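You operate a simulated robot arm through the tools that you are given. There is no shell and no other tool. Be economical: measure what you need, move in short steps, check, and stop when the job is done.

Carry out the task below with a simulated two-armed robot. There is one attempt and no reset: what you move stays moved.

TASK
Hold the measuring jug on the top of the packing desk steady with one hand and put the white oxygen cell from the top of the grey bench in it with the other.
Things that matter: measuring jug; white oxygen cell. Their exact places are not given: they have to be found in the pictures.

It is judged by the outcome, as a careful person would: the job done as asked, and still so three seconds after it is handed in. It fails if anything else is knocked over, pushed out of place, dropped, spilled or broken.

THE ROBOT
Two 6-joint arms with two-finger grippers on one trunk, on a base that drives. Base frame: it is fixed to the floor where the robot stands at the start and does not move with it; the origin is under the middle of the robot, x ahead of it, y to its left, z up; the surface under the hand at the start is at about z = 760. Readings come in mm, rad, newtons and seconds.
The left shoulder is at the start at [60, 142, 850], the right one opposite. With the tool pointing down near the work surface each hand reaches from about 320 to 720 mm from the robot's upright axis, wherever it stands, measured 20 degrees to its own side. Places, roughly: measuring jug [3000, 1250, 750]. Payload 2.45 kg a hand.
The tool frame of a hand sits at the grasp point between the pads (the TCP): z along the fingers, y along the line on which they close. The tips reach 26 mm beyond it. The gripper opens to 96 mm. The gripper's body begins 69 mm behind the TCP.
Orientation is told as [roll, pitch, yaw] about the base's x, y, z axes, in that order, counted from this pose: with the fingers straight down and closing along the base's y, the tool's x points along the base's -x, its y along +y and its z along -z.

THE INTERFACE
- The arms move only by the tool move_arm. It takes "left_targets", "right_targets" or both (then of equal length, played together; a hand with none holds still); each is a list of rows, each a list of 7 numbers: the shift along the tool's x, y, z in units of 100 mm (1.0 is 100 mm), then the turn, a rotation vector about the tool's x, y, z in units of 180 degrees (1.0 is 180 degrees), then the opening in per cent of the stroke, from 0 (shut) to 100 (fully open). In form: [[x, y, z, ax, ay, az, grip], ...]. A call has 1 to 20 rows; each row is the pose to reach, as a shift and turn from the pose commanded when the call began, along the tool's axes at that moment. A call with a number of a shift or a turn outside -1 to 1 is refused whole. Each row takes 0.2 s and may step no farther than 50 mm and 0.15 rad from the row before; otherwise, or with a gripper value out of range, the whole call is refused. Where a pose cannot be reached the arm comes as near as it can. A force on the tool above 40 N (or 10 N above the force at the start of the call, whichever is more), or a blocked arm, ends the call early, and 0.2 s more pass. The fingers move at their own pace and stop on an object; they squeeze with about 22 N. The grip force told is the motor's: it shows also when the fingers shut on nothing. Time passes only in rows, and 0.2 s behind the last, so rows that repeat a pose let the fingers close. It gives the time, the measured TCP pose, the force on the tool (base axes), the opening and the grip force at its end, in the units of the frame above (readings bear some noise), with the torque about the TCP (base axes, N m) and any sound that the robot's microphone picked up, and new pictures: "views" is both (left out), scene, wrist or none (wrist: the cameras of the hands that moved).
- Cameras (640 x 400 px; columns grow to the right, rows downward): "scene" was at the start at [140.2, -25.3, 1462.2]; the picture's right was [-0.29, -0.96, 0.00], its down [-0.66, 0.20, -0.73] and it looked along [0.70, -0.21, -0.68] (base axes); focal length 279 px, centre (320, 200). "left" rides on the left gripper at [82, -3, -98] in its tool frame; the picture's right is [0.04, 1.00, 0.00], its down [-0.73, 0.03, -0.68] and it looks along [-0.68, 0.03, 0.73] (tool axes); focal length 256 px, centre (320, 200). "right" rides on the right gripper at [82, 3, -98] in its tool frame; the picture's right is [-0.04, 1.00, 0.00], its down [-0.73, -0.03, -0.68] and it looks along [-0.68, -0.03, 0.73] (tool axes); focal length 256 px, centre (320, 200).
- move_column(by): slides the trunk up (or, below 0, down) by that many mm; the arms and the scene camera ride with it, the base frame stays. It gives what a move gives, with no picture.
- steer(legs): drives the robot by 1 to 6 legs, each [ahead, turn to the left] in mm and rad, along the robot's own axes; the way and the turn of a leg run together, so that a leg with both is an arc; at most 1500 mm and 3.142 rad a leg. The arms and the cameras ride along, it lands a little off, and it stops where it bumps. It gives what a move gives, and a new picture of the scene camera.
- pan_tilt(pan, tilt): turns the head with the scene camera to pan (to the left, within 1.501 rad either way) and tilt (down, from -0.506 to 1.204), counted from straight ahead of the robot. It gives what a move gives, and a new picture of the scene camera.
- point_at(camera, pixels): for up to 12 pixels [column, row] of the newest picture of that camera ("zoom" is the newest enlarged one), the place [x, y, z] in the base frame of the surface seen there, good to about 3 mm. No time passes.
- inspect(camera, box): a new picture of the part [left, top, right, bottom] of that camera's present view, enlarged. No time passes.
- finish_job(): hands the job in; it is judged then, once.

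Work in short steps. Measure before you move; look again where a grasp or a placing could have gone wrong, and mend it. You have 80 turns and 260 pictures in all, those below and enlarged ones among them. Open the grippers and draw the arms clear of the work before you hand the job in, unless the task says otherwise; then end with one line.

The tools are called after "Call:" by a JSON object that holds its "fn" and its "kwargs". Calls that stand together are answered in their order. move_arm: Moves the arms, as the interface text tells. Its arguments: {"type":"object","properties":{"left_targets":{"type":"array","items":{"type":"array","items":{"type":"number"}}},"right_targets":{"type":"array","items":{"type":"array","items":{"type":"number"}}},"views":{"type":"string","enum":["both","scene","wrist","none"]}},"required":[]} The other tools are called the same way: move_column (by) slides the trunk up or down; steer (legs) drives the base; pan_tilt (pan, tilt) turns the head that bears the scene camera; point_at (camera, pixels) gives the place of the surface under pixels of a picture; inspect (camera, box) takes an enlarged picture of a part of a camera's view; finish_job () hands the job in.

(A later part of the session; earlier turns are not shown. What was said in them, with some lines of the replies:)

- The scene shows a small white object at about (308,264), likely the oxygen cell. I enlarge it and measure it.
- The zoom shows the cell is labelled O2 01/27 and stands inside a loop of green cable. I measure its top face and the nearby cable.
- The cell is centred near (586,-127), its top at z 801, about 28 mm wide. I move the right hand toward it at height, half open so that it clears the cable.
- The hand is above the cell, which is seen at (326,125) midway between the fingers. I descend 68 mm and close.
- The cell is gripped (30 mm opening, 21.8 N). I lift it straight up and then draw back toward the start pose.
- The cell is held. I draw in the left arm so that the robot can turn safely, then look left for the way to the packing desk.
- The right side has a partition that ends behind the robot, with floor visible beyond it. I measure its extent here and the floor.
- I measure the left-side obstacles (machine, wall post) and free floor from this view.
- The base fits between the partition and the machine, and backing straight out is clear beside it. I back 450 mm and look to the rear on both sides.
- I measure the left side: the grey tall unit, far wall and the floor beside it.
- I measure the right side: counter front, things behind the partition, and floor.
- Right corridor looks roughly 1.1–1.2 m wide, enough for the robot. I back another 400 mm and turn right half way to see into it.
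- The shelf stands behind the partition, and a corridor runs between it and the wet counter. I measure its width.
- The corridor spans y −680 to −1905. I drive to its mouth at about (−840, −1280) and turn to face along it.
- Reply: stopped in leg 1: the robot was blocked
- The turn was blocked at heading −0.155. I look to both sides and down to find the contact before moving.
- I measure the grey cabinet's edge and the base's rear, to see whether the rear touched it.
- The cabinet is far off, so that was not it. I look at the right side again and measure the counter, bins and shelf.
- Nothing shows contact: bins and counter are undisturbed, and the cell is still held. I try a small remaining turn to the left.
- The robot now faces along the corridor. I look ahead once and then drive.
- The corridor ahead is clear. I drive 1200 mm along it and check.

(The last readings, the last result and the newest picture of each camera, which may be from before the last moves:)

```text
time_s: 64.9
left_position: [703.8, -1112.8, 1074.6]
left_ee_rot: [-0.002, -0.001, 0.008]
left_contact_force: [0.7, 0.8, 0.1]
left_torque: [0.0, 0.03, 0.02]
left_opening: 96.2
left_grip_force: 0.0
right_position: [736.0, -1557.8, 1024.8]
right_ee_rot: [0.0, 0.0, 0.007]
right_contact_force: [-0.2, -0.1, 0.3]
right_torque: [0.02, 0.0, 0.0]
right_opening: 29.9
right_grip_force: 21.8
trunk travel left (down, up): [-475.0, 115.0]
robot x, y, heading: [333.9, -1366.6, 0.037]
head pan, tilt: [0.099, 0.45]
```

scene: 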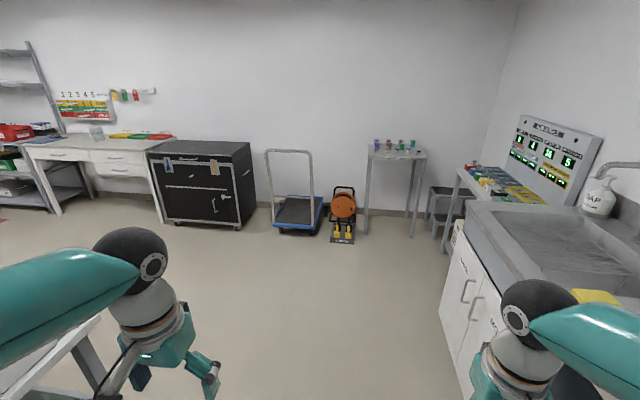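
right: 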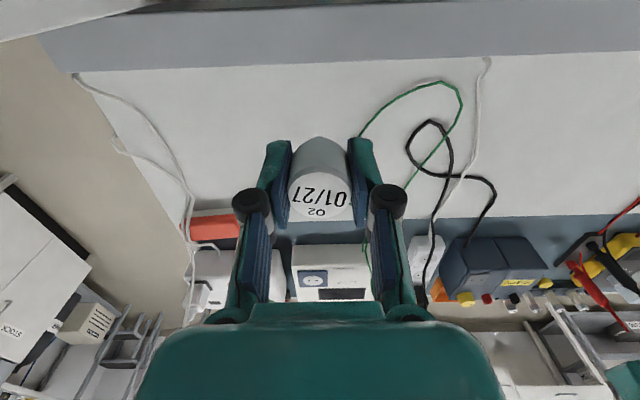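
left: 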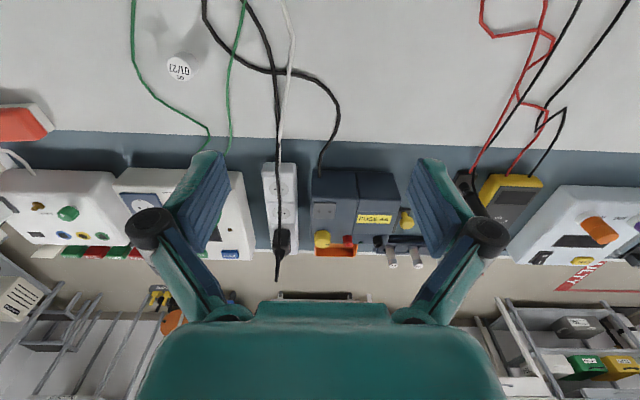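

I measure the desk front, cabinet and trolley positions to choose the docking place.

Call:
{"fn": "point_at", "kwargs": {"camera": "scene", "pixels": [[60, 212], [160, 222], [175, 222], [240, 228], [290, 230], [97, 140], [97, 130], [145, 148], [25, 146], [343, 240], [30, 205], [444, 250]]}}

Call:
{"fn": "inspect", "kwargs": {"camera": "scene", "box": [0, 80, 200, 220]}}

```text
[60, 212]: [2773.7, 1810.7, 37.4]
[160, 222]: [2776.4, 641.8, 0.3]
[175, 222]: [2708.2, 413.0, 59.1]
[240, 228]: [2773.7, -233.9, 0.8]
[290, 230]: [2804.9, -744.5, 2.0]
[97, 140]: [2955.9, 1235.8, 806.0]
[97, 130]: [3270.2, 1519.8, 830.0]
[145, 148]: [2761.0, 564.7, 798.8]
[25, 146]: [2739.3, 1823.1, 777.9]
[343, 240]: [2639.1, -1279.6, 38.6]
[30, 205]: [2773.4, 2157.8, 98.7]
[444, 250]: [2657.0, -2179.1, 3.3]
```

```text
2.86 times, centred on (100, 150) of scene
```

zoom: 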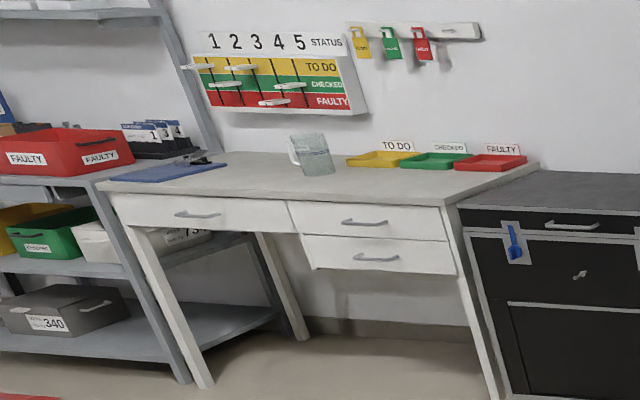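

The desk front edge is at x≈2740, y 560–1820, with the jug near (2960,1240) and its handle on the left. I drive ahead, turn left, and go along the aisle at x≈1850.

Call:
{"fn": "steer", "kwargs": {"legs": [[1480, 0], [0, 1.53]]}}

```text
time_s: 76.0
left_position: [1630.4, -859.7, 1074.6]
left_ee_rot: [-0.003, 0.002, 1.437]
left_contact_force: [-1.2, -0.2, -0.5]
left_torque: [0.0, -0.02, 0.01]
left_opening: 96.1
left_grip_force: 0.0
right_position: [2075.9, -892.6, 1025.9]
right_ee_rot: [-0.002, -0.001, 1.439]
right_contact_force: [0.5, -0.3, -0.8]
right_torque: [-0.04, -0.02, 0.0]
right_opening: 29.9
right_grip_force: 22.5
trunk travel left (down, up): [-475.0, 115.0]
robot x, y, heading: [1876.9, -1265.7, 1.481]
head pan, tilt: [0.099, 0.45]
stopped in leg 2: the robot was blocked; the commanded pose is now the measured one
```

scene: 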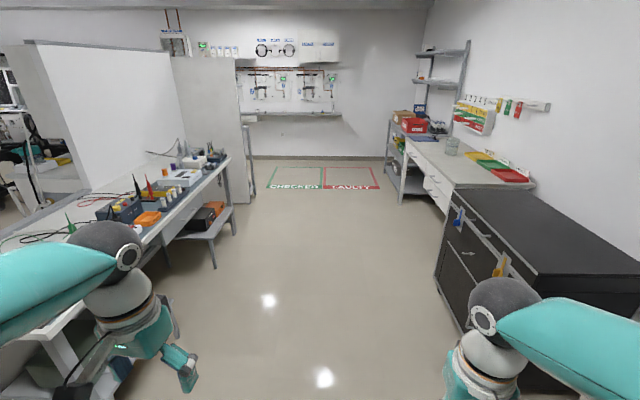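

The turn ended slightly short again in open space, so the "block" looks like a turn-servo limit. I measure the aisle between bench and cabinet.

Call:
{"fn": "point_at", "kwargs": {"camera": "scene", "pixels": [[215, 265], [232, 232], [120, 380], [150, 300], [225, 160], [440, 285], [455, 320], [404, 203], [451, 150], [432, 160], [250, 203], [325, 380]]}}

```text
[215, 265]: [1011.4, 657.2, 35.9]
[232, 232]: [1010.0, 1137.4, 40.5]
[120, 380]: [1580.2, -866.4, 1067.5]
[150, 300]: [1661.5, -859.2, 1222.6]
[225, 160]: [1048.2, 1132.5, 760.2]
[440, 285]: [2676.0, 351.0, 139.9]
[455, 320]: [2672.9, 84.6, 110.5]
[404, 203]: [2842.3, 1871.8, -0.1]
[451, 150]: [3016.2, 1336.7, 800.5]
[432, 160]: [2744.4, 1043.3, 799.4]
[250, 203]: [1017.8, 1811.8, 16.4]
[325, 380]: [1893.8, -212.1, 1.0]
```

The aisle is 1.6 m wide and clear. I straighten, then drive 2480 mm to the jug's y.

Call:
{"fn": "steer", "kwargs": {"legs": [[0, 0.1], [1240, 0], [1240, 0]]}}

Call:
{"fn": "steer", "kwargs": {"legs": [[0, -0.8], [0, -0.75]]}}

```text
time_s: 88.8
left_position: [1631.9, 1594.4, 1075.8]
left_ee_rot: [-0.002, 0.0, 1.491]
left_contact_force: [-0.7, 0.4, 0.5]
left_torque: [-0.04, -0.01, -0.03]
left_opening: 96.1
left_grip_force: 0.0
right_position: [2078.1, 1583.8, 1027.8]
right_ee_rot: [0.0, 0.0, 1.491]
right_contact_force: [0.0, 0.4, -0.6]
right_torque: [0.01, 0.04, -0.01]
right_opening: 29.7
right_grip_force: 21.9
trunk travel left (down, up): [-475.0, 115.0]
robot x, y, heading: [1894.0, 1201.5, 1.534]
head pan, tilt: [0.099, 0.45]
```

scene: 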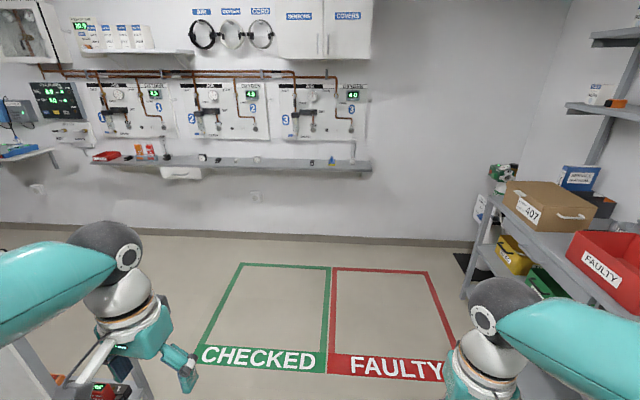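

```text
time_s: 93.4
left_position: [2259.9, 1508.0, 1077.9]
left_ee_rot: [0.002, -0.001, 0.039]
left_contact_force: [0.1, -0.5, -0.2]
left_torque: [0.01, 0.08, 0.02]
left_opening: 96.0
left_grip_force: 0.0
right_position: [2304.1, 1063.9, 1026.8]
right_ee_rot: [0.002, 0.0, 0.041]
right_contact_force: [-0.4, -0.6, -0.5]
right_torque: [0.06, 0.0, 0.0]
right_opening: 29.9
right_grip_force: 22.1
trunk travel left (down, up): [-475.0, 115.0]
robot x, y, heading: [1893.9, 1245.1, 0.057]
head pan, tilt: [0.099, 0.45]
stopped in leg 2: the robot was blocked; the commanded pose is now the measured one
```

scene: 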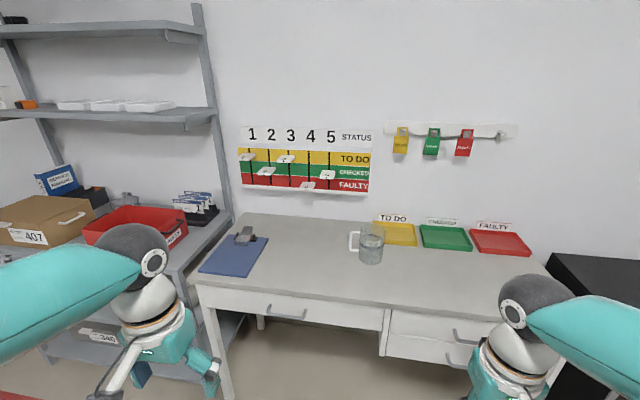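

The robot now faces the desk; the jug is at (370,243) with the handle on the left at (354,241). I zoom and measure.

Call:
{"fn": "inspect", "kwargs": {"camera": "scene", "box": [330, 205, 430, 275]}}

Call:
{"fn": "point_at", "kwargs": {"camera": "scene", "pixels": [[370, 262], [360, 258], [381, 258], [354, 240], [372, 226], [361, 228], [383, 230], [340, 262], [300, 288], [371, 240], [400, 300], [350, 242]]}}

```text
5.71 times, centred on (380, 240) of scene
```

zoom: 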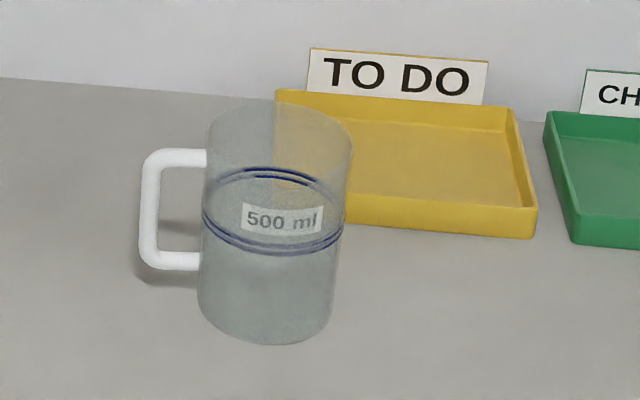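

```text
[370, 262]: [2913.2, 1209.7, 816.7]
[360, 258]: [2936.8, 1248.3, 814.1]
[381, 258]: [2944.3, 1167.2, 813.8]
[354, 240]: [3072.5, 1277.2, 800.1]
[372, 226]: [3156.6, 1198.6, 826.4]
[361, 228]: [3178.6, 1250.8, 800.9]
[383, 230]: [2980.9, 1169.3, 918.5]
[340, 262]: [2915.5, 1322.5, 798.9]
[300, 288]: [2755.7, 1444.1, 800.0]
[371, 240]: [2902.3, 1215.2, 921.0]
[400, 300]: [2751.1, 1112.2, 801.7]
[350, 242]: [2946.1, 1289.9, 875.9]
```

Desk top is z=800; the jug is about (2948,1208), ~85 mm wide, rim near z 922, handle reaching y≈1290. I plan to grip the handle with the left hand, tilted from the left, and lower the cell in with the right. I dock at x≈2385, y≈1200.

Call:
{"fn": "steer", "kwargs": {"legs": [[0, -0.15], [480, 0], [0, 0.1]]}}

Call:
{"fn": "pan_tilt", "kwargs": {"pan": 0.0, "tilt": 0.75}}

```text
time_s: 97.6
left_position: [2752.1, 1455.9, 1077.8]
left_ee_rot: [-0.003, -0.001, 0.002]
left_contact_force: [0.4, -0.1, 0.0]
left_torque: [-0.02, 0.03, -0.01]
left_opening: 96.3
left_grip_force: 0.0
right_position: [2780.8, 1010.9, 1029.0]
right_ee_rot: [0.001, -0.001, 0.004]
right_contact_force: [-0.1, 0.4, -0.1]
right_torque: [0.02, 0.0, -0.01]
right_opening: 29.8
right_grip_force: 21.5
trunk travel left (down, up): [-475.0, 115.0]
robot x, y, heading: [2378.6, 1202.2, 0.023]
head pan, tilt: [0.099, 0.45]
```

scene: 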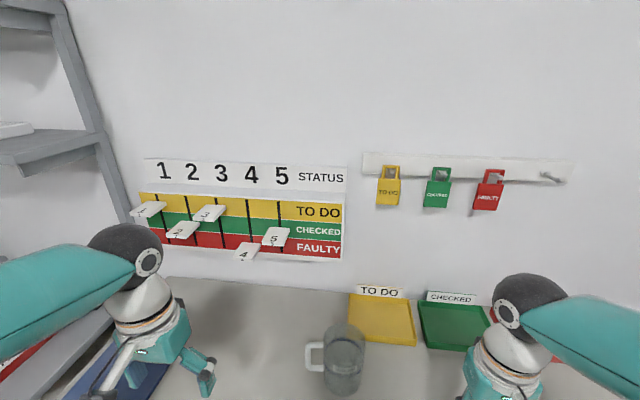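

```text
time_s: 98.4
left_position: [2752.1, 1455.9, 1078.2]
left_ee_rot: [0.0, -0.001, 0.001]
left_contact_force: [-0.2, -1.1, -0.3]
left_torque: [-0.03, 0.02, 0.01]
left_opening: 96.0
left_grip_force: 0.1
right_position: [2780.0, 1010.0, 1028.8]
right_ee_rot: [0.0, 0.0, 0.004]
right_contact_force: [0.6, 0.3, -0.8]
right_torque: [-0.01, -0.02, 0.0]
right_opening: 29.5
right_grip_force: 22.1
trunk travel left (down, up): [-475.0, 115.0]
robot x, y, heading: [2375.5, 1201.3, 0.017]
head pan, tilt: [0.0, 0.75]
```

scene: 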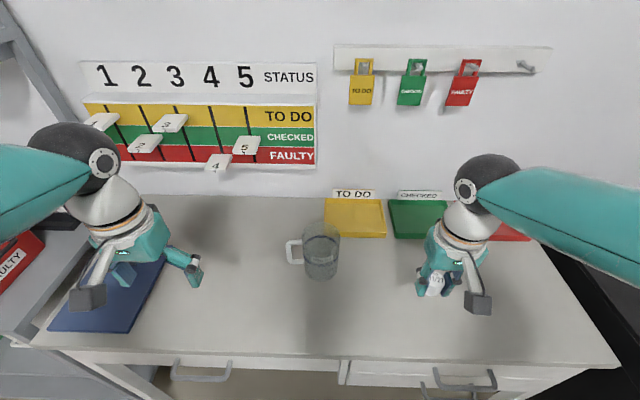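

Docked well; jug at (322,250). I measure its rim, handle and base closely.

Call:
{"fn": "inspect", "kwargs": {"camera": "scene", "box": [272, 200, 372, 290]}}

Call:
{"fn": "point_at", "kwargs": {"camera": "scene", "pixels": [[289, 242], [289, 250], [289, 258], [296, 241], [296, 263], [320, 278], [305, 270], [337, 268], [321, 240], [304, 233], [340, 236], [320, 228]]}}

```text
4.44 times, centred on (322, 245) of scene
```

zoom: 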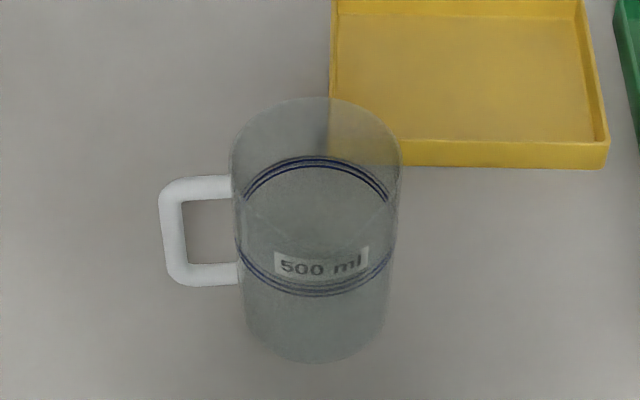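

```text
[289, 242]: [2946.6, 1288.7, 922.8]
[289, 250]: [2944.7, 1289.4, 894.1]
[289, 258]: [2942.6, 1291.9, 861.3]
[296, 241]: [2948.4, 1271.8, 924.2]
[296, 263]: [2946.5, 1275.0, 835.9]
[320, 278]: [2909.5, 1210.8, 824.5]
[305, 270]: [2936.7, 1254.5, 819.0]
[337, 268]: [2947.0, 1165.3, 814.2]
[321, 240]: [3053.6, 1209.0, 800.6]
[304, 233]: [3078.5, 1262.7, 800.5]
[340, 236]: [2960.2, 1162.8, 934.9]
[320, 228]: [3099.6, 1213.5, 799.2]
```

I measure more via the zoom: rim, handle edges, and front wall.

Call:
{"fn": "point_at", "kwargs": {"camera": "zoom", "pixels": [[232, 150], [401, 160], [318, 98], [316, 170], [316, 200], [175, 230], [165, 230], [183, 230], [200, 182], [205, 275], [235, 170], [318, 358]]}}

```text
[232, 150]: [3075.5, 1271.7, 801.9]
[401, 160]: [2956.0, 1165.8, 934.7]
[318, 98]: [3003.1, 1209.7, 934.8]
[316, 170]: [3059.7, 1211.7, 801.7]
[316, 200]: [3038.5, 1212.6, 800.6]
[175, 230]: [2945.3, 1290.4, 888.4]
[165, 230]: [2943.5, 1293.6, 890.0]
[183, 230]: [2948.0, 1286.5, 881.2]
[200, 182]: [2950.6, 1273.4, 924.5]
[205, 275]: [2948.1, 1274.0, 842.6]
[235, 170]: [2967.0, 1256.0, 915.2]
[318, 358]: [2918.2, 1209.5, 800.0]
```

Rim z≈935, centre ≈(2953,1210), handle bar vertical at y≈1291, x≈2950, z 836–930. I turn the left hand 90° so that it closes along x with its camera outward, moving toward the handle.

Call:
{"fn": "move_arm", "kwargs": {"left_targets": [[-0.09, -0.04, 0, 0, 0, 0.045, 60], [-0.18, -0.08, 0, 0, 0, 0.09, 60], [-0.27, -0.12, 0, 0, 0, 0.135, 60], [-0.36, -0.16, 0, 0, 0, 0.18, 60], [-0.45, -0.2, 0, 0, 0, 0.225, 60], [-0.54, -0.2, 0, 0, 0, 0.27, 60], [-0.63, -0.2, 0, 0, 0, 0.315, 60], [-0.72, -0.2, 0, 0, 0, 0.36, 60], [-0.81, -0.2, 0, 0, 0, 0.405, 60], [-0.9, -0.2, 0, 0, 0, 0.45, 60], [-1.0, -0.2, 0, 0, 0, 0.495, 60], [-1.0, -0.2, 0, 0, 0, 0.495, 60]]}}

```text
time_s: 101.0
left_position: [2850.8, 1435.7, 1077.5]
left_ee_rot: [0.0, -0.002, -1.552]
left_contact_force: [-0.7, -0.3, 0.0]
left_torque: [-0.03, -0.01, 0.01]
left_opening: 57.2
left_grip_force: 0.0
right_position: [2780.9, 1010.2, 1028.4]
right_ee_rot: [0.001, -0.001, 0.004]
right_contact_force: [0.1, -0.9, 0.0]
right_torque: [0.01, -0.03, 0.03]
right_opening: 29.7
right_grip_force: 21.9
trunk travel left (down, up): [-475.0, 115.0]
robot x, y, heading: [2378.8, 1203.9, 0.02]
head pan, tilt: [0.0, 0.75]
```

scene: 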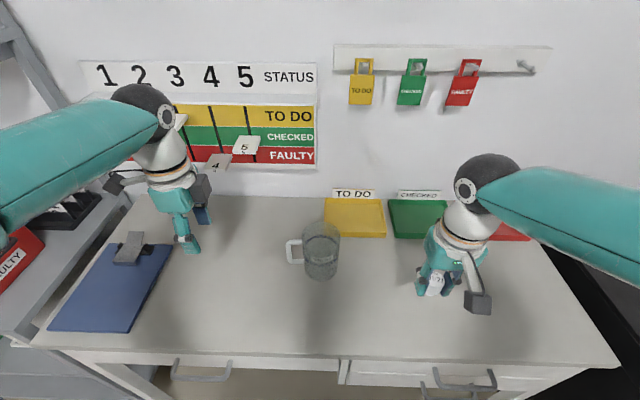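
left: 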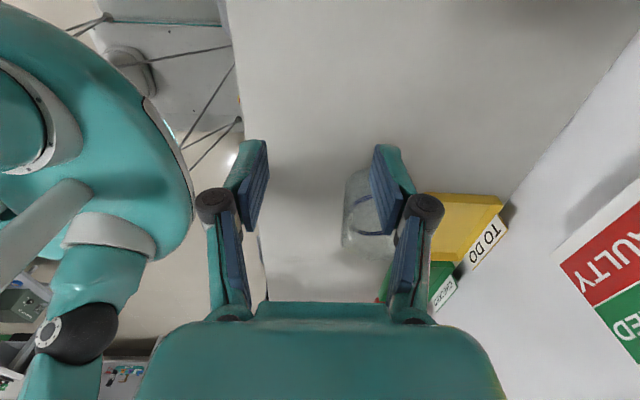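

Orientation is right (yaw −1.55). Now I move +98 mm in x, −50 in y, and tilt the hand 0.6 rad so that it points down-right toward the handle.

Call:
{"fn": "move_arm", "kwargs": {"left_targets": [[-0.1, 0.2, 0, 0, -0.038, 0, 60], [-0.2, 0.4, 0, 0, -0.076, 0, 60], [-0.3, 0.6, 0.1, 0, -0.114, 0, 60], [-0.4, 0.8, 0.2, 0, -0.152, 0, 60], [-0.5, 0.98, 0.3, 0, -0.19, 0, 60], [-0.5, 0.98, 0.3, 0, -0.19, 0, 60]]}}

```text
time_s: 102.4
left_position: [2950.6, 1385.1, 1048.5]
left_ee_rot: [0.002, -0.598, -1.554]
left_contact_force: [-0.2, -0.3, 0.9]
left_torque: [0.01, 0.01, 0.04]
left_opening: 57.7
left_grip_force: 0.0
right_position: [2780.7, 1009.5, 1029.5]
right_ee_rot: [0.0, 0.0, 0.002]
right_contact_force: [-0.3, 0.6, -0.1]
right_torque: [-0.03, 0.0, 0.0]
right_opening: 29.5
right_grip_force: 22.1
trunk travel left (down, up): [-475.0, 115.0]
robot x, y, heading: [2378.2, 1203.2, 0.023]
head pan, tilt: [0.0, 0.75]
```

scene: 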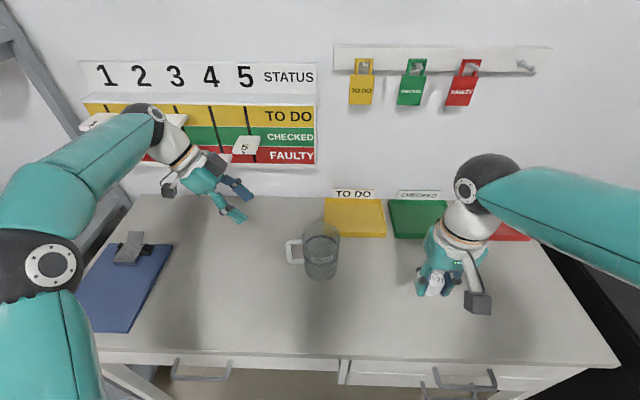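
left: 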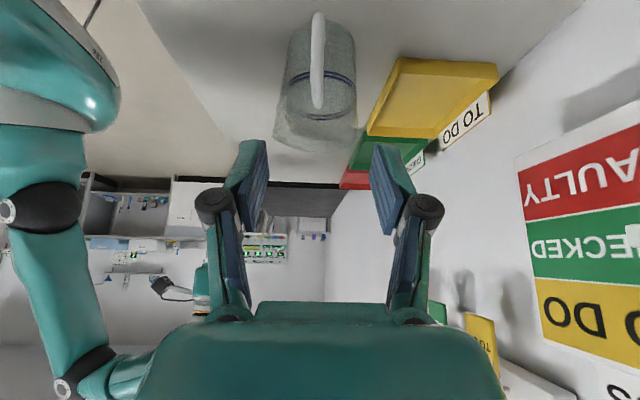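

The tilted hand sees the white handle at (318,60), nicely near the mid-line. I measure the handle in the wrist view.

Call:
{"fn": "point_at", "kwargs": {"camera": "left", "pixels": [[318, 25], [318, 50], [317, 75], [316, 100], [312, 60], [323, 60], [318, 15], [300, 140], [317, 107]]}}

Call:
{"fn": "inspect", "kwargs": {"camera": "left", "box": [250, 0, 390, 160]}}

```text
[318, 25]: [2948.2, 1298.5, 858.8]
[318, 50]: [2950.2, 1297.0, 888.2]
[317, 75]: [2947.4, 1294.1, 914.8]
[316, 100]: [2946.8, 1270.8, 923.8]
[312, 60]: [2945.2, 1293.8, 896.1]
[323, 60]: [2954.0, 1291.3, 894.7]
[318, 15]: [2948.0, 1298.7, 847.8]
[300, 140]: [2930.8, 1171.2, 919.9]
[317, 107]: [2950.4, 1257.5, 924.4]
```

```text
2.50 times, centred on (320, 80) of left
```

zoom: 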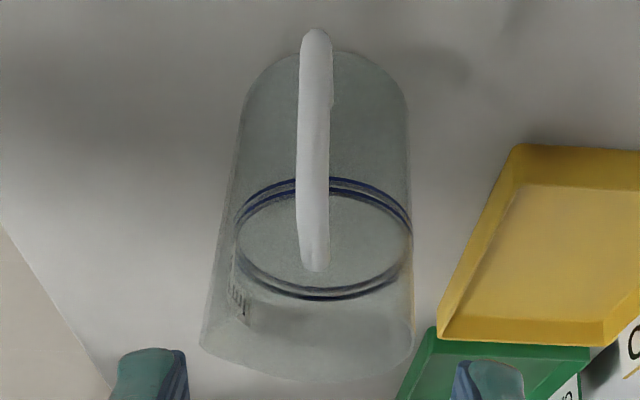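

Handle bar centre: x≈2949.5, y≈1292, z 836–924. I approach along the fingers' direction: first 100 mm, then check.

Call:
{"fn": "move_arm", "kwargs": {"left_targets": [[0.1, 0, 0.2, 0, 0, 0, 60], [0.17, -0.02, 0.55, 0, 0, 0, 60], [0.17, -0.03, 0.95, 0, 0, 0, 60], [0.17, -0.03, 0.95, 0, 0, 0, 60]]}}

```text
time_s: 103.4
left_position: [2949.8, 1344.1, 960.1]
left_ee_rot: [0.001, -0.599, -1.554]
left_contact_force: [-0.9, -0.1, 0.1]
left_torque: [-0.03, -0.03, 0.01]
left_opening: 57.9
left_grip_force: 0.0
right_position: [2780.8, 1011.0, 1028.2]
right_ee_rot: [0.002, -0.001, 0.004]
right_contact_force: [-0.4, 0.8, -0.8]
right_torque: [-0.04, 0.01, 0.01]
right_opening: 29.8
right_grip_force: 22.1
trunk travel left (down, up): [-475.0, 115.0]
robot x, y, heading: [2378.2, 1202.7, 0.018]
head pan, tilt: [0.0, 0.75]
```

scene: 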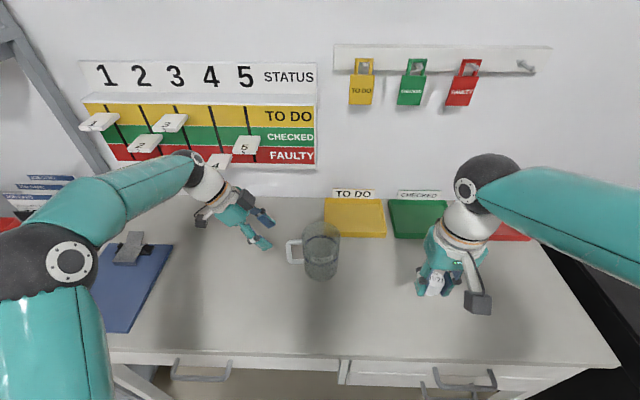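
left: 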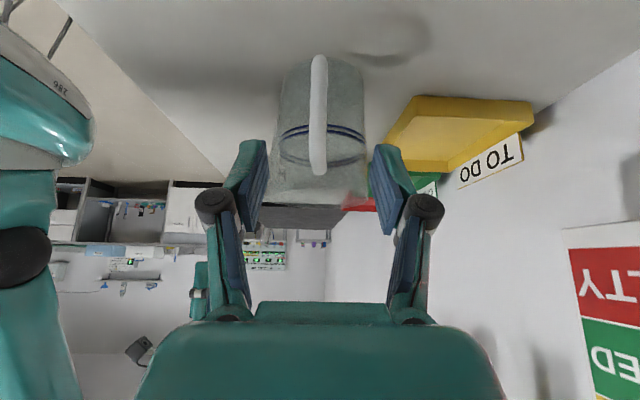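

Well lined up. I advance the last 88 mm with the fingers straddling the handle, still open.

Call:
{"fn": "move_arm", "kwargs": {"left_targets": [[0, 0, 0.35, 0, 0, 0, 60], [0, -0.01, 0.65, 0, 0, 0, 60], [0, -0.01, 0.87, 0, 0, 0, 60], [0, -0.01, 0.87, 0, 0, 0, 60]]}}

Call:
{"fn": "inspect", "kwargs": {"camera": "scene", "box": [220, 180, 380, 300]}}

```text
time_s: 104.4
left_position: [2947.8, 1299.4, 886.4]
left_ee_rot: [-0.001, -0.6, -1.554]
left_contact_force: [-0.1, -0.2, -1.0]
left_torque: [-0.03, 0.01, 0.0]
left_opening: 57.7
left_grip_force: 0.2
right_position: [2780.6, 1011.1, 1028.1]
right_ee_rot: [0.0, 0.001, 0.003]
right_contact_force: [0.5, 0.2, 0.1]
right_torque: [0.01, -0.03, -0.02]
right_opening: 29.8
right_grip_force: 21.9
trunk travel left (down, up): [-475.0, 115.0]
robot x, y, heading: [2375.1, 1202.0, 0.022]
head pan, tilt: [0.0, 0.75]
```

scene: 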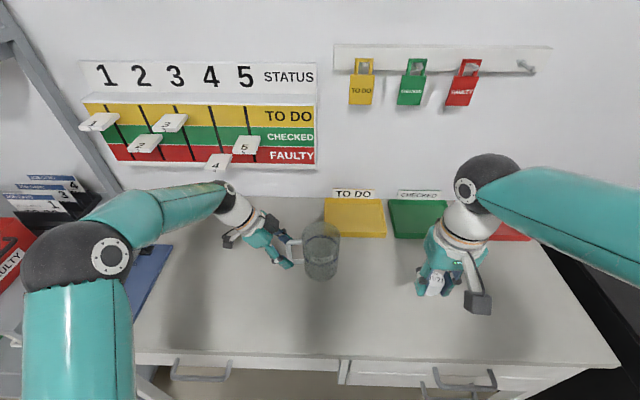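
left: 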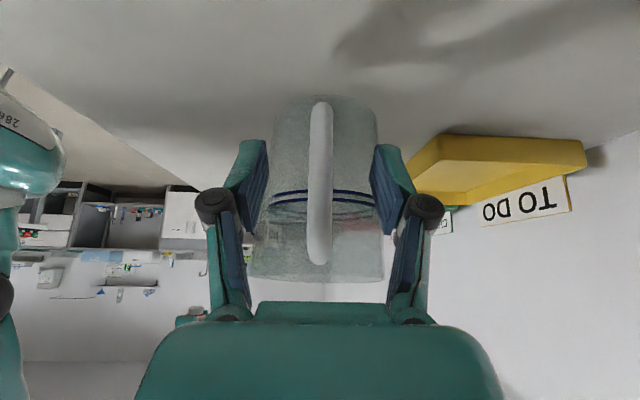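

```text
3.33 times, centred on (300, 240) of scene
```

zoom: 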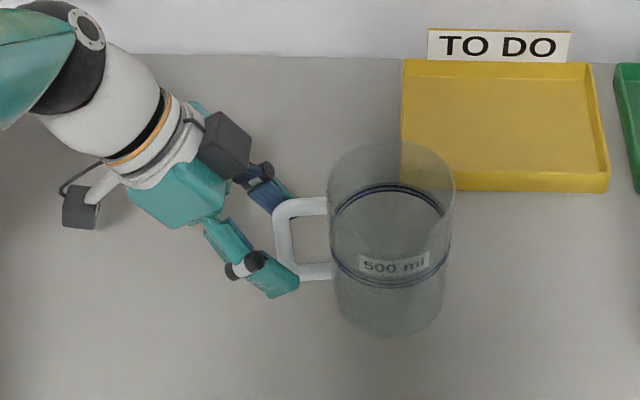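

The handle lies midway between the fingers. I ease in 4 mm more and close on it.

Call:
{"fn": "move_arm", "kwargs": {"left_targets": [[-0.03, 0, 0.03, 0, 0, 0, 60], [-0.03, 0, 0.03, 0, 0, 0, 35], [-0.03, 0, 0.03, 0, 0, 0, 20], [-0.03, 0, 0.03, 0, 0, 0, 10], [-0.03, 0, 0.03, 0, 0, 0, 5], [-0.03, 0, 0.03, 0, 0, 0, 0], [-0.03, 0, 0.03, 0, 0, 0, 0]]}}

Call:
{"fn": "inspect", "kwargs": {"camera": "scene", "box": [220, 180, 380, 300]}}

```text
time_s: 106.0
left_position: [2947.8, 1295.9, 885.8]
left_ee_rot: [0.001, -0.599, -1.553]
left_contact_force: [-0.9, -0.3, -0.2]
left_torque: [0.04, -0.01, -0.02]
left_opening: 12.2
left_grip_force: 21.7
right_position: [2781.8, 1010.4, 1027.5]
right_ee_rot: [-0.001, 0.002, 0.004]
right_contact_force: [0.5, 1.3, -0.3]
right_torque: [-0.01, 0.0, -0.02]
right_opening: 29.9
right_grip_force: 22.3
trunk travel left (down, up): [-475.0, 115.0]
robot x, y, heading: [2377.6, 1197.7, 0.021]
head pan, tilt: [0.0, 0.75]
```

scene: 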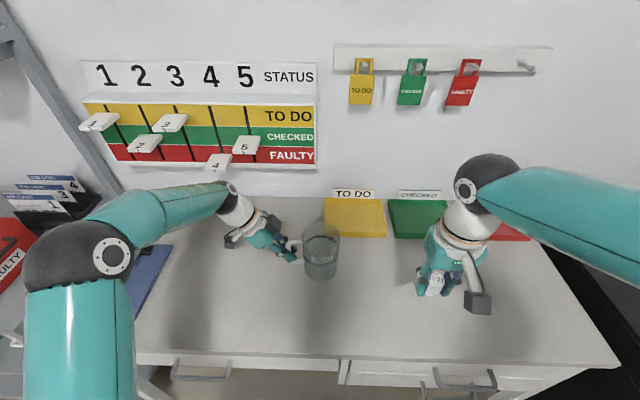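
left: 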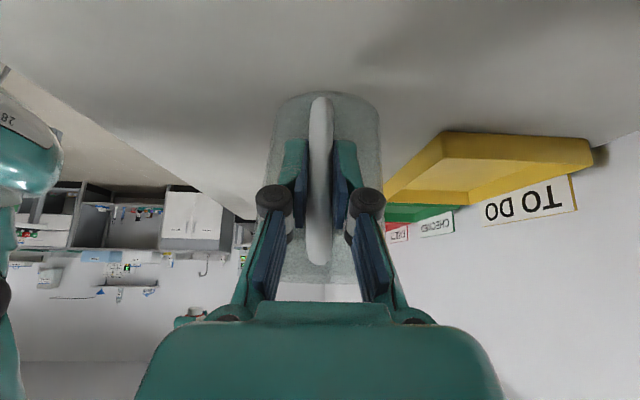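

```text
3.33 times, centred on (300, 240) of scene
```

zoom: 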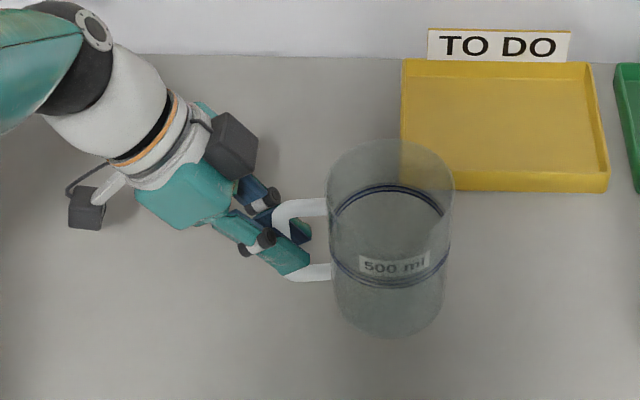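

The handle is gripped (12 mm, 21.7 N) and the jug hasn't moved. I bring the right hand over the jug at height in two moves.

Call:
{"fn": "move_arm", "kwargs": {"right_targets": [[-0.25, 0.33, 0, 0, 0, 0, 10], [-0.5, 0.66, 0, 0, 0, 0, 10], [-0.8, 1.0, 0, 0, 0, 0, 10], [-0.9, 1.0, 0, 0, 0, 0, 10]], "views": "none"}}

Call:
{"fn": "move_arm", "kwargs": {"right_targets": [[-0.25, 0.33, -0.05, 0, 0, 0, 10], [-0.5, 0.66, -0.05, 0, 0, 0, 10], [-0.82, 1.0, -0.05, 0, 0, 0, 10], [-0.82, 1.0, -0.05, 0, 0, 0, 10]]}}

Call:
{"fn": "inspect", "kwargs": {"camera": "scene", "box": [240, 160, 400, 300]}}

```text
time_s: 107.0
left_position: [2948.7, 1294.8, 885.6]
left_ee_rot: [0.0, -0.599, -1.552]
left_contact_force: [-0.4, -1.0, -0.7]
left_torque: [-0.16, -0.07, 0.02]
left_opening: 12.0
left_grip_force: 21.9
right_position: [2871.0, 1112.1, 1027.9]
right_ee_rot: [0.003, 0.0, 0.002]
right_contact_force: [0.2, -1.1, -0.2]
right_torque: [0.02, 0.0, -0.03]
right_opening: 29.7
right_grip_force: 21.7
trunk travel left (down, up): [-475.0, 115.0]
robot x, y, heading: [2378.3, 1200.3, 0.024]
head pan, tilt: [0.0, 0.75]
```

```text
time_s: 108.0
left_position: [2949.2, 1296.4, 885.7]
left_ee_rot: [0.002, -0.598, -1.552]
left_contact_force: [-0.9, -0.9, 2.2]
left_torque: [-0.17, -0.01, -0.03]
left_opening: 12.3
left_grip_force: 21.9
right_position: [2951.4, 1211.9, 1033.4]
right_ee_rot: [0.0, 0.0, 0.003]
right_contact_force: [-0.9, 0.1, -0.8]
right_torque: [0.0, 0.01, 0.02]
right_opening: 30.0
right_grip_force: 22.4
trunk travel left (down, up): [-475.0, 115.0]
robot x, y, heading: [2377.2, 1199.1, 0.017]
head pan, tilt: [0.0, 0.75]
```

scene: 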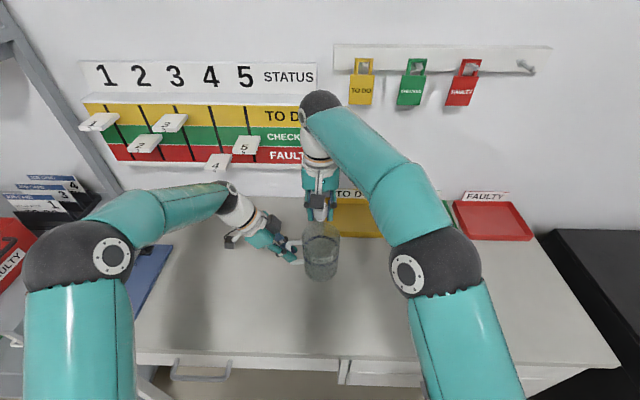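
right: 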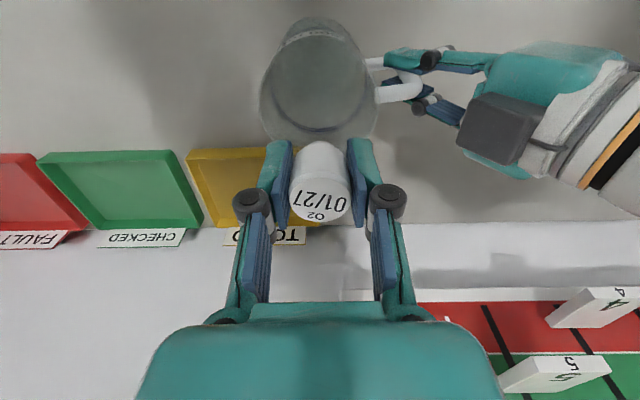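

```text
2.86 times, centred on (320, 230) of scene
```

zoom: 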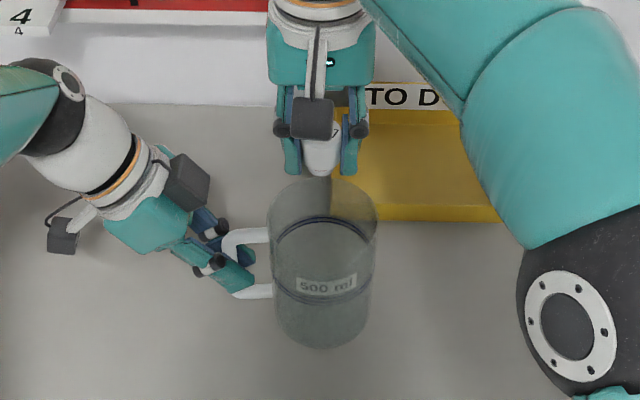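

The cell is in line with the jug in y. I check the rim's place in the right wrist view to confirm x.

Call:
{"fn": "point_at", "kwargs": {"camera": "right", "pixels": [[261, 100], [378, 100], [262, 110], [377, 90], [320, 30], [290, 135], [350, 135], [275, 60], [362, 60]]}}

Call:
{"fn": "inspect", "kwargs": {"camera": "right", "box": [230, 0, 410, 240]}}

```text
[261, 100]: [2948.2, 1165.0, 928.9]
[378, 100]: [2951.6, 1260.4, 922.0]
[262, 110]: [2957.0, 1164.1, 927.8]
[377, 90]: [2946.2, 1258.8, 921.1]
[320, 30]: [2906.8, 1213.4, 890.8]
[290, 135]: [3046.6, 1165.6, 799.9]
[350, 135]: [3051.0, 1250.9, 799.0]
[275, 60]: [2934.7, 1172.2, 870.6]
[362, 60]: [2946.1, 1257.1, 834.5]
```

```text
1.67 times, centred on (320, 120) of right
```

zoom: 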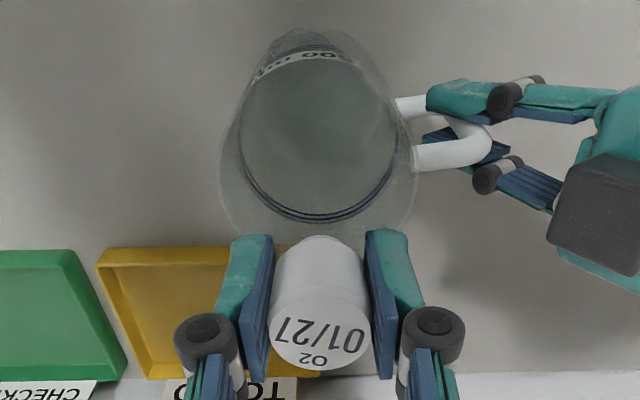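

Jug centre ≈(2952,1212), matching the TCP. I lower the cell 100 mm, watching the force.

Call:
{"fn": "move_arm", "kwargs": {"right_targets": [[0, 0, 0.3, 0, 0, 0, 10], [0, 0, 0.6, 0, 0, 0, 10], [0, 0, 0.8, 0, 0, 0, 10], [0, 0, 1.0, 0, 0, 0, 10], [0, 0, 1.0, 0, 0, 0, 10]]}}

Call:
{"fn": "inspect", "kwargs": {"camera": "scene", "box": [240, 160, 400, 300]}}

```text
time_s: 109.2
left_position: [2949.4, 1294.2, 887.0]
left_ee_rot: [0.001, -0.599, -1.552]
left_contact_force: [-0.2, -0.6, 0.2]
left_torque: [0.0, -0.04, -0.03]
left_opening: 12.0
left_grip_force: 21.8
right_position: [2952.9, 1211.9, 934.2]
right_ee_rot: [-0.001, 0.001, 0.001]
right_contact_force: [0.6, 0.3, -1.1]
right_torque: [0.0, 0.0, -0.01]
right_opening: 29.7
right_grip_force: 21.5
trunk travel left (down, up): [-475.0, 115.0]
robot x, y, heading: [2381.1, 1202.0, 0.02]
head pan, tilt: [0.0, 0.75]
```

scene: 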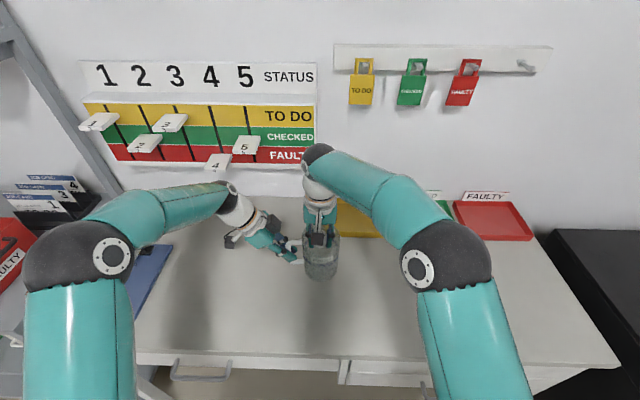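
right: 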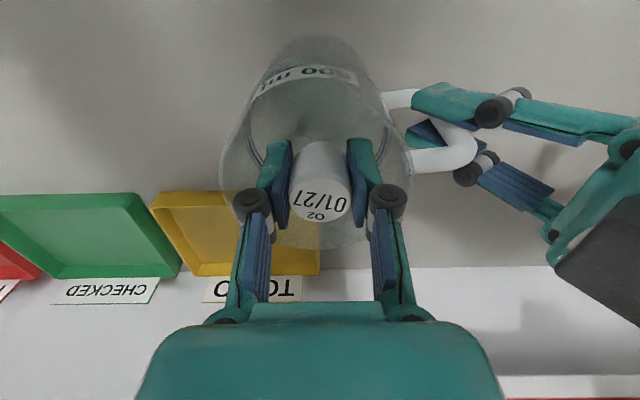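

```text
2.86 times, centred on (320, 230) of scene
```

zoom: 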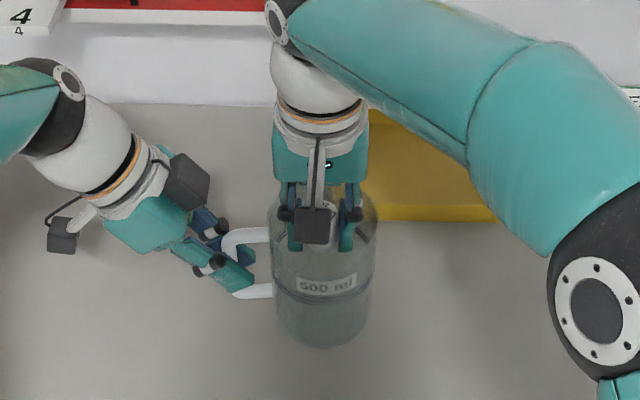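

The cell is inside the rim with clearance all round. I lower another 52 mm to TCP z≈881, where the gripper body stays above the rim.

Call:
{"fn": "move_arm", "kwargs": {"right_targets": [[0, 0, 0.2, 0, 0, 0, 10], [0, 0, 0.4, 0, 0, 0, 10], [0, 0, 0.53, 0, 0, 0, 10], [0, 0, 0.53, 0, 0, 0, 10]]}}

Call:
{"fn": "inspect", "kwargs": {"camera": "scene", "box": [260, 180, 380, 290]}}

```text
time_s: 110.2
left_position: [2948.4, 1295.7, 885.6]
left_ee_rot: [-0.001, -0.601, -1.553]
left_contact_force: [0.8, 0.0, -0.4]
left_torque: [0.02, -0.01, 0.02]
left_opening: 12.2
left_grip_force: 22.2
right_position: [2951.7, 1210.8, 879.3]
right_ee_rot: [-0.001, 0.001, 0.002]
right_contact_force: [-0.3, 0.0, -1.2]
right_torque: [-0.04, 0.02, -0.01]
right_opening: 30.0
right_grip_force: 22.2
trunk travel left (down, up): [-475.0, 115.0]
robot x, y, heading: [2376.6, 1201.1, 0.019]
head pan, tilt: [0.0, 0.75]
```

scene: 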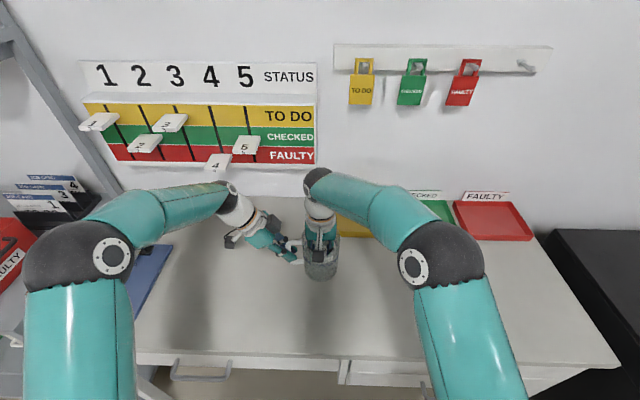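
right: 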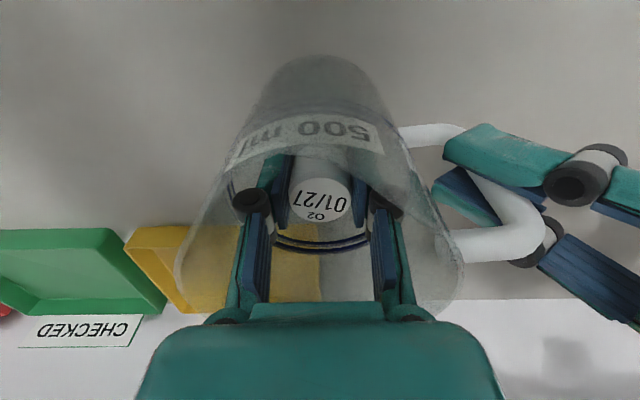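

```text
3.64 times, centred on (320, 235) of scene
```

zoom: 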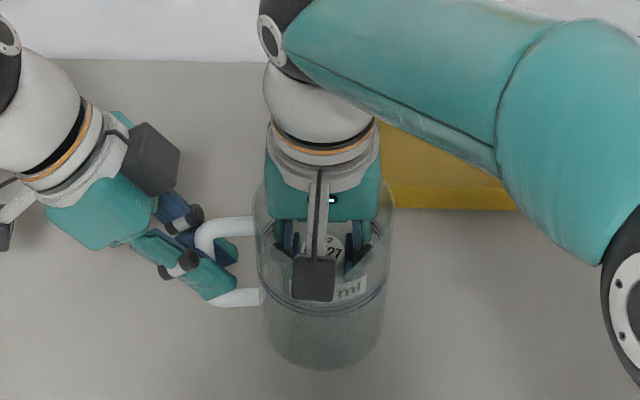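

No contact yet. I lower 6 mm more and release by opening to about 40 mm, then let the cell settle.

Call:
{"fn": "move_arm", "kwargs": {"right_targets": [[0, 0, 0.06, 0, 0, 0, 10], [0, 0, 0.06, 0, 0, 0, 10], [0, 0, 0.06, 0, 0, 0, 38], [0, 0, 0.06, 0, 0, 0, 41], [0, 0, 0.06, 0, 0, 0, 41], [0, 0, 0.06, 0, 0, 0, 41]]}}

Call:
{"fn": "inspect", "kwargs": {"camera": "right", "box": [160, 40, 480, 340]}}

```text
time_s: 111.6
left_position: [2948.6, 1294.4, 885.9]
left_ee_rot: [-0.001, -0.599, -1.551]
left_contact_force: [-0.1, -0.4, -0.4]
left_torque: [0.02, 0.01, -0.01]
left_opening: 12.3
left_grip_force: 21.9
right_position: [2952.0, 1210.3, 875.2]
right_ee_rot: [-0.001, 0.0, 0.003]
right_contact_force: [-0.1, 0.4, -0.5]
right_torque: [0.0, 0.03, 0.02]
right_opening: 39.6
right_grip_force: 0.0
trunk travel left (down, up): [-475.0, 115.0]
robot x, y, heading: [2378.6, 1202.8, 0.017]
head pan, tilt: [0.0, 0.75]
```

scene: 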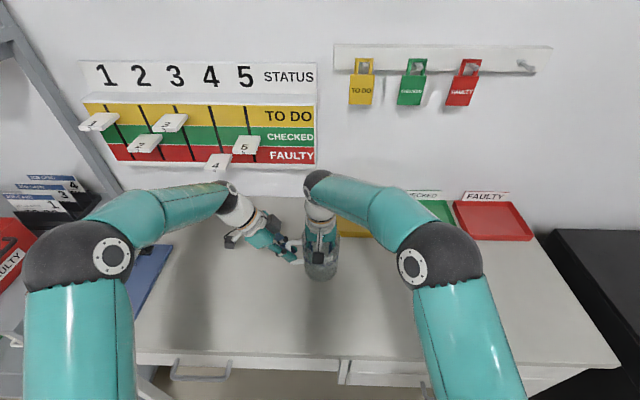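
right: 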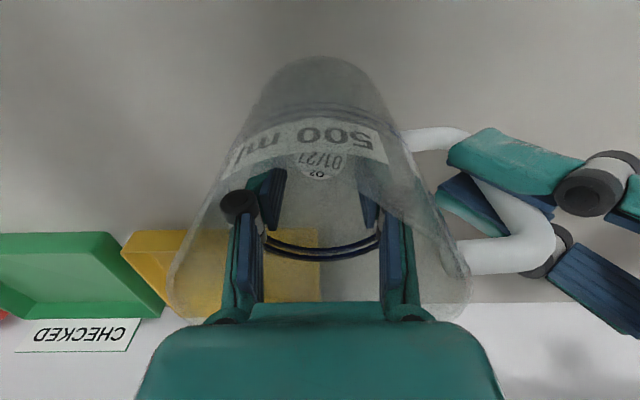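

```text
1.33 times, centred on (320, 190) of right
```

zoom: 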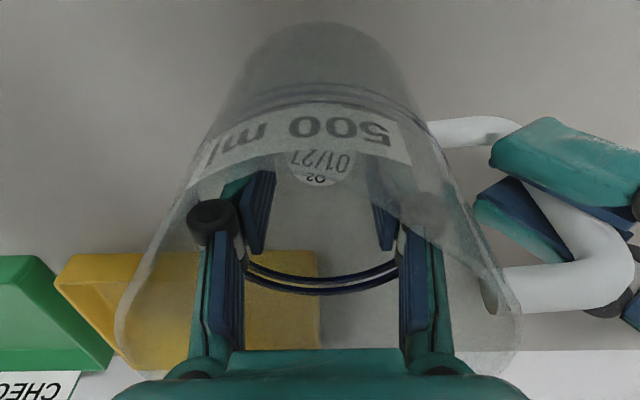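

The cell dropped upright to the jug's floor (label seen lower at (318,170)). I raise the right hand straight up out of the jug, keeping the same opening.

Call:
{"fn": "move_arm", "kwargs": {"right_targets": [[0, 0, -0.2, 0, 0, 0, 41], [0, 0, -0.5, 0, 0, 0, 41], [0, 0, -0.8, 0, 0, 0, 41], [0, 0, -1.0, 0, 0, 0, 41]], "views": "none"}}

Call:
{"fn": "move_arm", "kwargs": {"right_targets": [[0, 0, -0.5, 0, 0, 0, 41], [0.2, -0.3, -0.7, 0, 0, 0, 41], [0.5, -0.65, -0.7, 0, 0, 0, 41], [0.8, -1.0, -0.7, 0, 0, 0, 41]], "views": "none"}}

Call:
{"fn": "move_arm", "kwargs": {"right_targets": [[0.3, -0.3, 0, 0, 0, 0, 41], [0.6, -0.65, 0, 0, 0, 0, 41], [0.8, -1.0, 0, 0, 0, 0, 41]], "views": "scene"}}

Call:
{"fn": "inspect", "kwargs": {"camera": "scene", "box": [260, 180, 380, 290]}}

```text
time_s: 112.6
left_position: [2947.5, 1296.4, 885.7]
left_ee_rot: [0.0, -0.598, -1.554]
left_contact_force: [-1.1, 0.4, -0.1]
left_torque: [0.04, 0.0, 0.01]
left_opening: 12.2
left_grip_force: 22.3
right_position: [2950.6, 1210.5, 974.5]
right_ee_rot: [-0.001, -0.001, 0.003]
right_contact_force: [-0.7, 1.2, 0.3]
right_torque: [-0.01, -0.02, 0.02]
right_opening: 39.5
right_grip_force: 0.1
trunk travel left (down, up): [-475.0, 115.0]
robot x, y, heading: [2376.1, 1199.1, 0.016]
head pan, tilt: [0.0, 0.75]
```

```text
time_s: 113.6
left_position: [2946.9, 1294.3, 887.3]
left_ee_rot: [0.001, -0.597, -1.553]
left_contact_force: [-0.2, -0.5, -0.1]
left_torque: [0.14, 0.0, 0.01]
left_opening: 12.1
left_grip_force: 21.7
right_position: [2870.6, 1107.8, 1046.2]
right_ee_rot: [0.002, 0.0, 0.003]
right_contact_force: [0.7, 0.9, -0.4]
right_torque: [-0.01, -0.01, -0.02]
right_opening: 39.6
right_grip_force: 0.1
trunk travel left (down, up): [-475.0, 115.0]
robot x, y, heading: [2375.5, 1199.0, 0.023]
head pan, tilt: [0.0, 0.75]
```

```text
time_s: 114.4
left_position: [2947.6, 1295.6, 886.6]
left_ee_rot: [0.001, -0.598, -1.553]
left_contact_force: [0.7, -0.1, 0.2]
left_torque: [0.12, -0.03, 0.01]
left_opening: 12.0
left_grip_force: 22.0
right_position: [2791.6, 1008.5, 1046.4]
right_ee_rot: [0.001, -0.001, 0.002]
right_contact_force: [-0.4, -0.3, -0.1]
right_torque: [0.01, -0.02, -0.05]
right_opening: 39.3
right_grip_force: 0.0
trunk travel left (down, up): [-475.0, 115.0]
robot x, y, heading: [2376.7, 1201.6, 0.023]
head pan, tilt: [0.0, 0.75]
```

scene: 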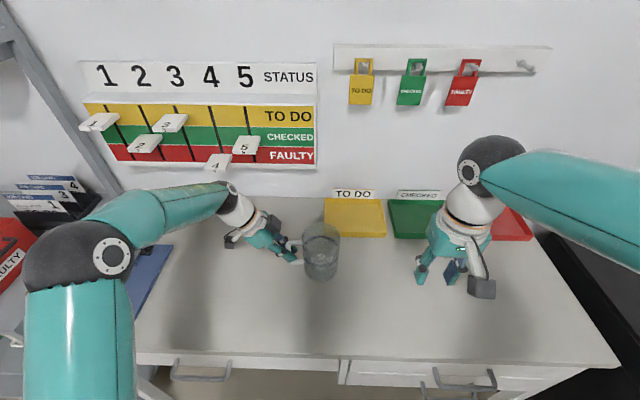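

```text
3.64 times, centred on (320, 235) of scene
```

zoom: 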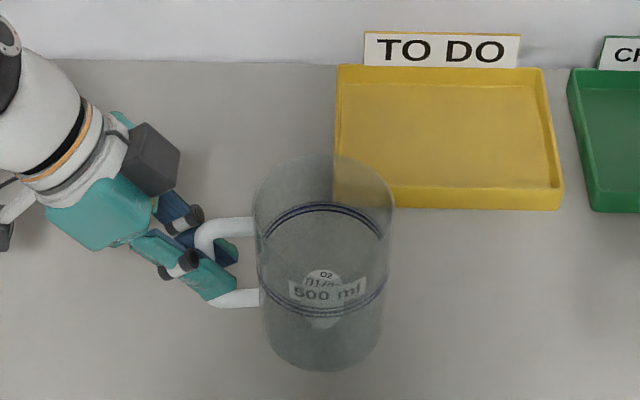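

The cell stands in the jug. Now I open the left hand gently and draw it back along its fingers' direction.

Call:
{"fn": "move_arm", "kwargs": {"left_targets": [[0, 0, 0, 0, 0, 0, 20], [0, 0, 0, 0, 0, 0, 40], [0, 0, 0, 0, 0, 0, 55], [0, 0, 0, 0, 0, 0, 55], [0, 0, -0.2, 0, 0, 0, 55], [0, 0, -0.6, 0, 0, 0, 55], [0, 0, -1.0, 0, 0, 0, 55]], "views": "none"}}

Call:
{"fn": "move_arm", "kwargs": {"left_targets": [[0, 0, -0.4, 0, 0, 0, 55], [0, -0.3, -0.8, 0, 0, 0, 55], [0, -0.6, -1.0, 0, 0, 0, 55], [0, -0.9, -1.0, 0, 0, 0, 55]], "views": "scene"}}

Call:
{"fn": "inspect", "kwargs": {"camera": "scene", "box": [260, 180, 380, 290]}}

```text
time_s: 116.0
left_position: [2946.3, 1352.3, 969.5]
left_ee_rot: [0.0, -0.599, -1.553]
left_contact_force: [-0.1, 0.6, -0.2]
left_torque: [0.01, 0.01, -0.01]
left_opening: 52.6
left_grip_force: 0.1
right_position: [2791.6, 1008.6, 1046.9]
right_ee_rot: [0.001, -0.002, 0.004]
right_contact_force: [-0.6, 0.2, 1.1]
right_torque: [-0.02, 0.0, 0.03]
right_opening: 39.4
right_grip_force: 0.0
trunk travel left (down, up): [-475.0, 115.0]
robot x, y, heading: [2377.9, 1201.9, 0.022]
head pan, tilt: [0.0, 0.75]
```

```text
time_s: 117.0
left_position: [2854.6, 1405.3, 1056.6]
left_ee_rot: [0.001, -0.598, -1.554]
left_contact_force: [0.6, 1.0, -0.1]
left_torque: [0.0, -0.01, 0.03]
left_opening: 52.5
left_grip_force: 0.1
right_position: [2791.4, 1009.5, 1045.7]
right_ee_rot: [-0.001, -0.004, 0.003]
right_contact_force: [-1.3, -0.3, 0.1]
right_torque: [-0.01, -0.08, -0.02]
right_opening: 39.5
right_grip_force: 0.0
trunk travel left (down, up): [-475.0, 115.0]
robot x, y, heading: [2376.5, 1195.9, 0.025]
head pan, tilt: [0.0, 0.75]
```

scene: 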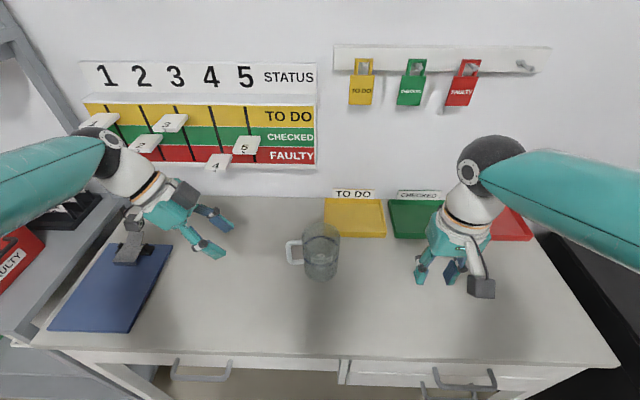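

```text
3.64 times, centred on (320, 235) of scene
```

zoom: 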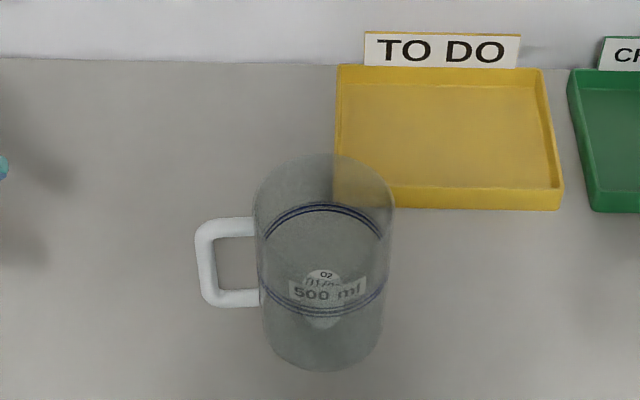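

The jug stands where it was, with the cell upright inside. Both hands are open and clear of it, so I hand the job in.

Call:
{"fn": "finish_job", "kwargs": {}}

```text
The job is handed in.
```

The white oxygen cell is standing upright in the measuring jug on the packing desk. The left hand held the jug steady by its handle while the right put the cell in. The cell fell the last few centimetres because the gripper was too wide to fit inside the rim. On the drive over, three turns stopped early as "blocked"; I never found a cause and saw nothing moved.
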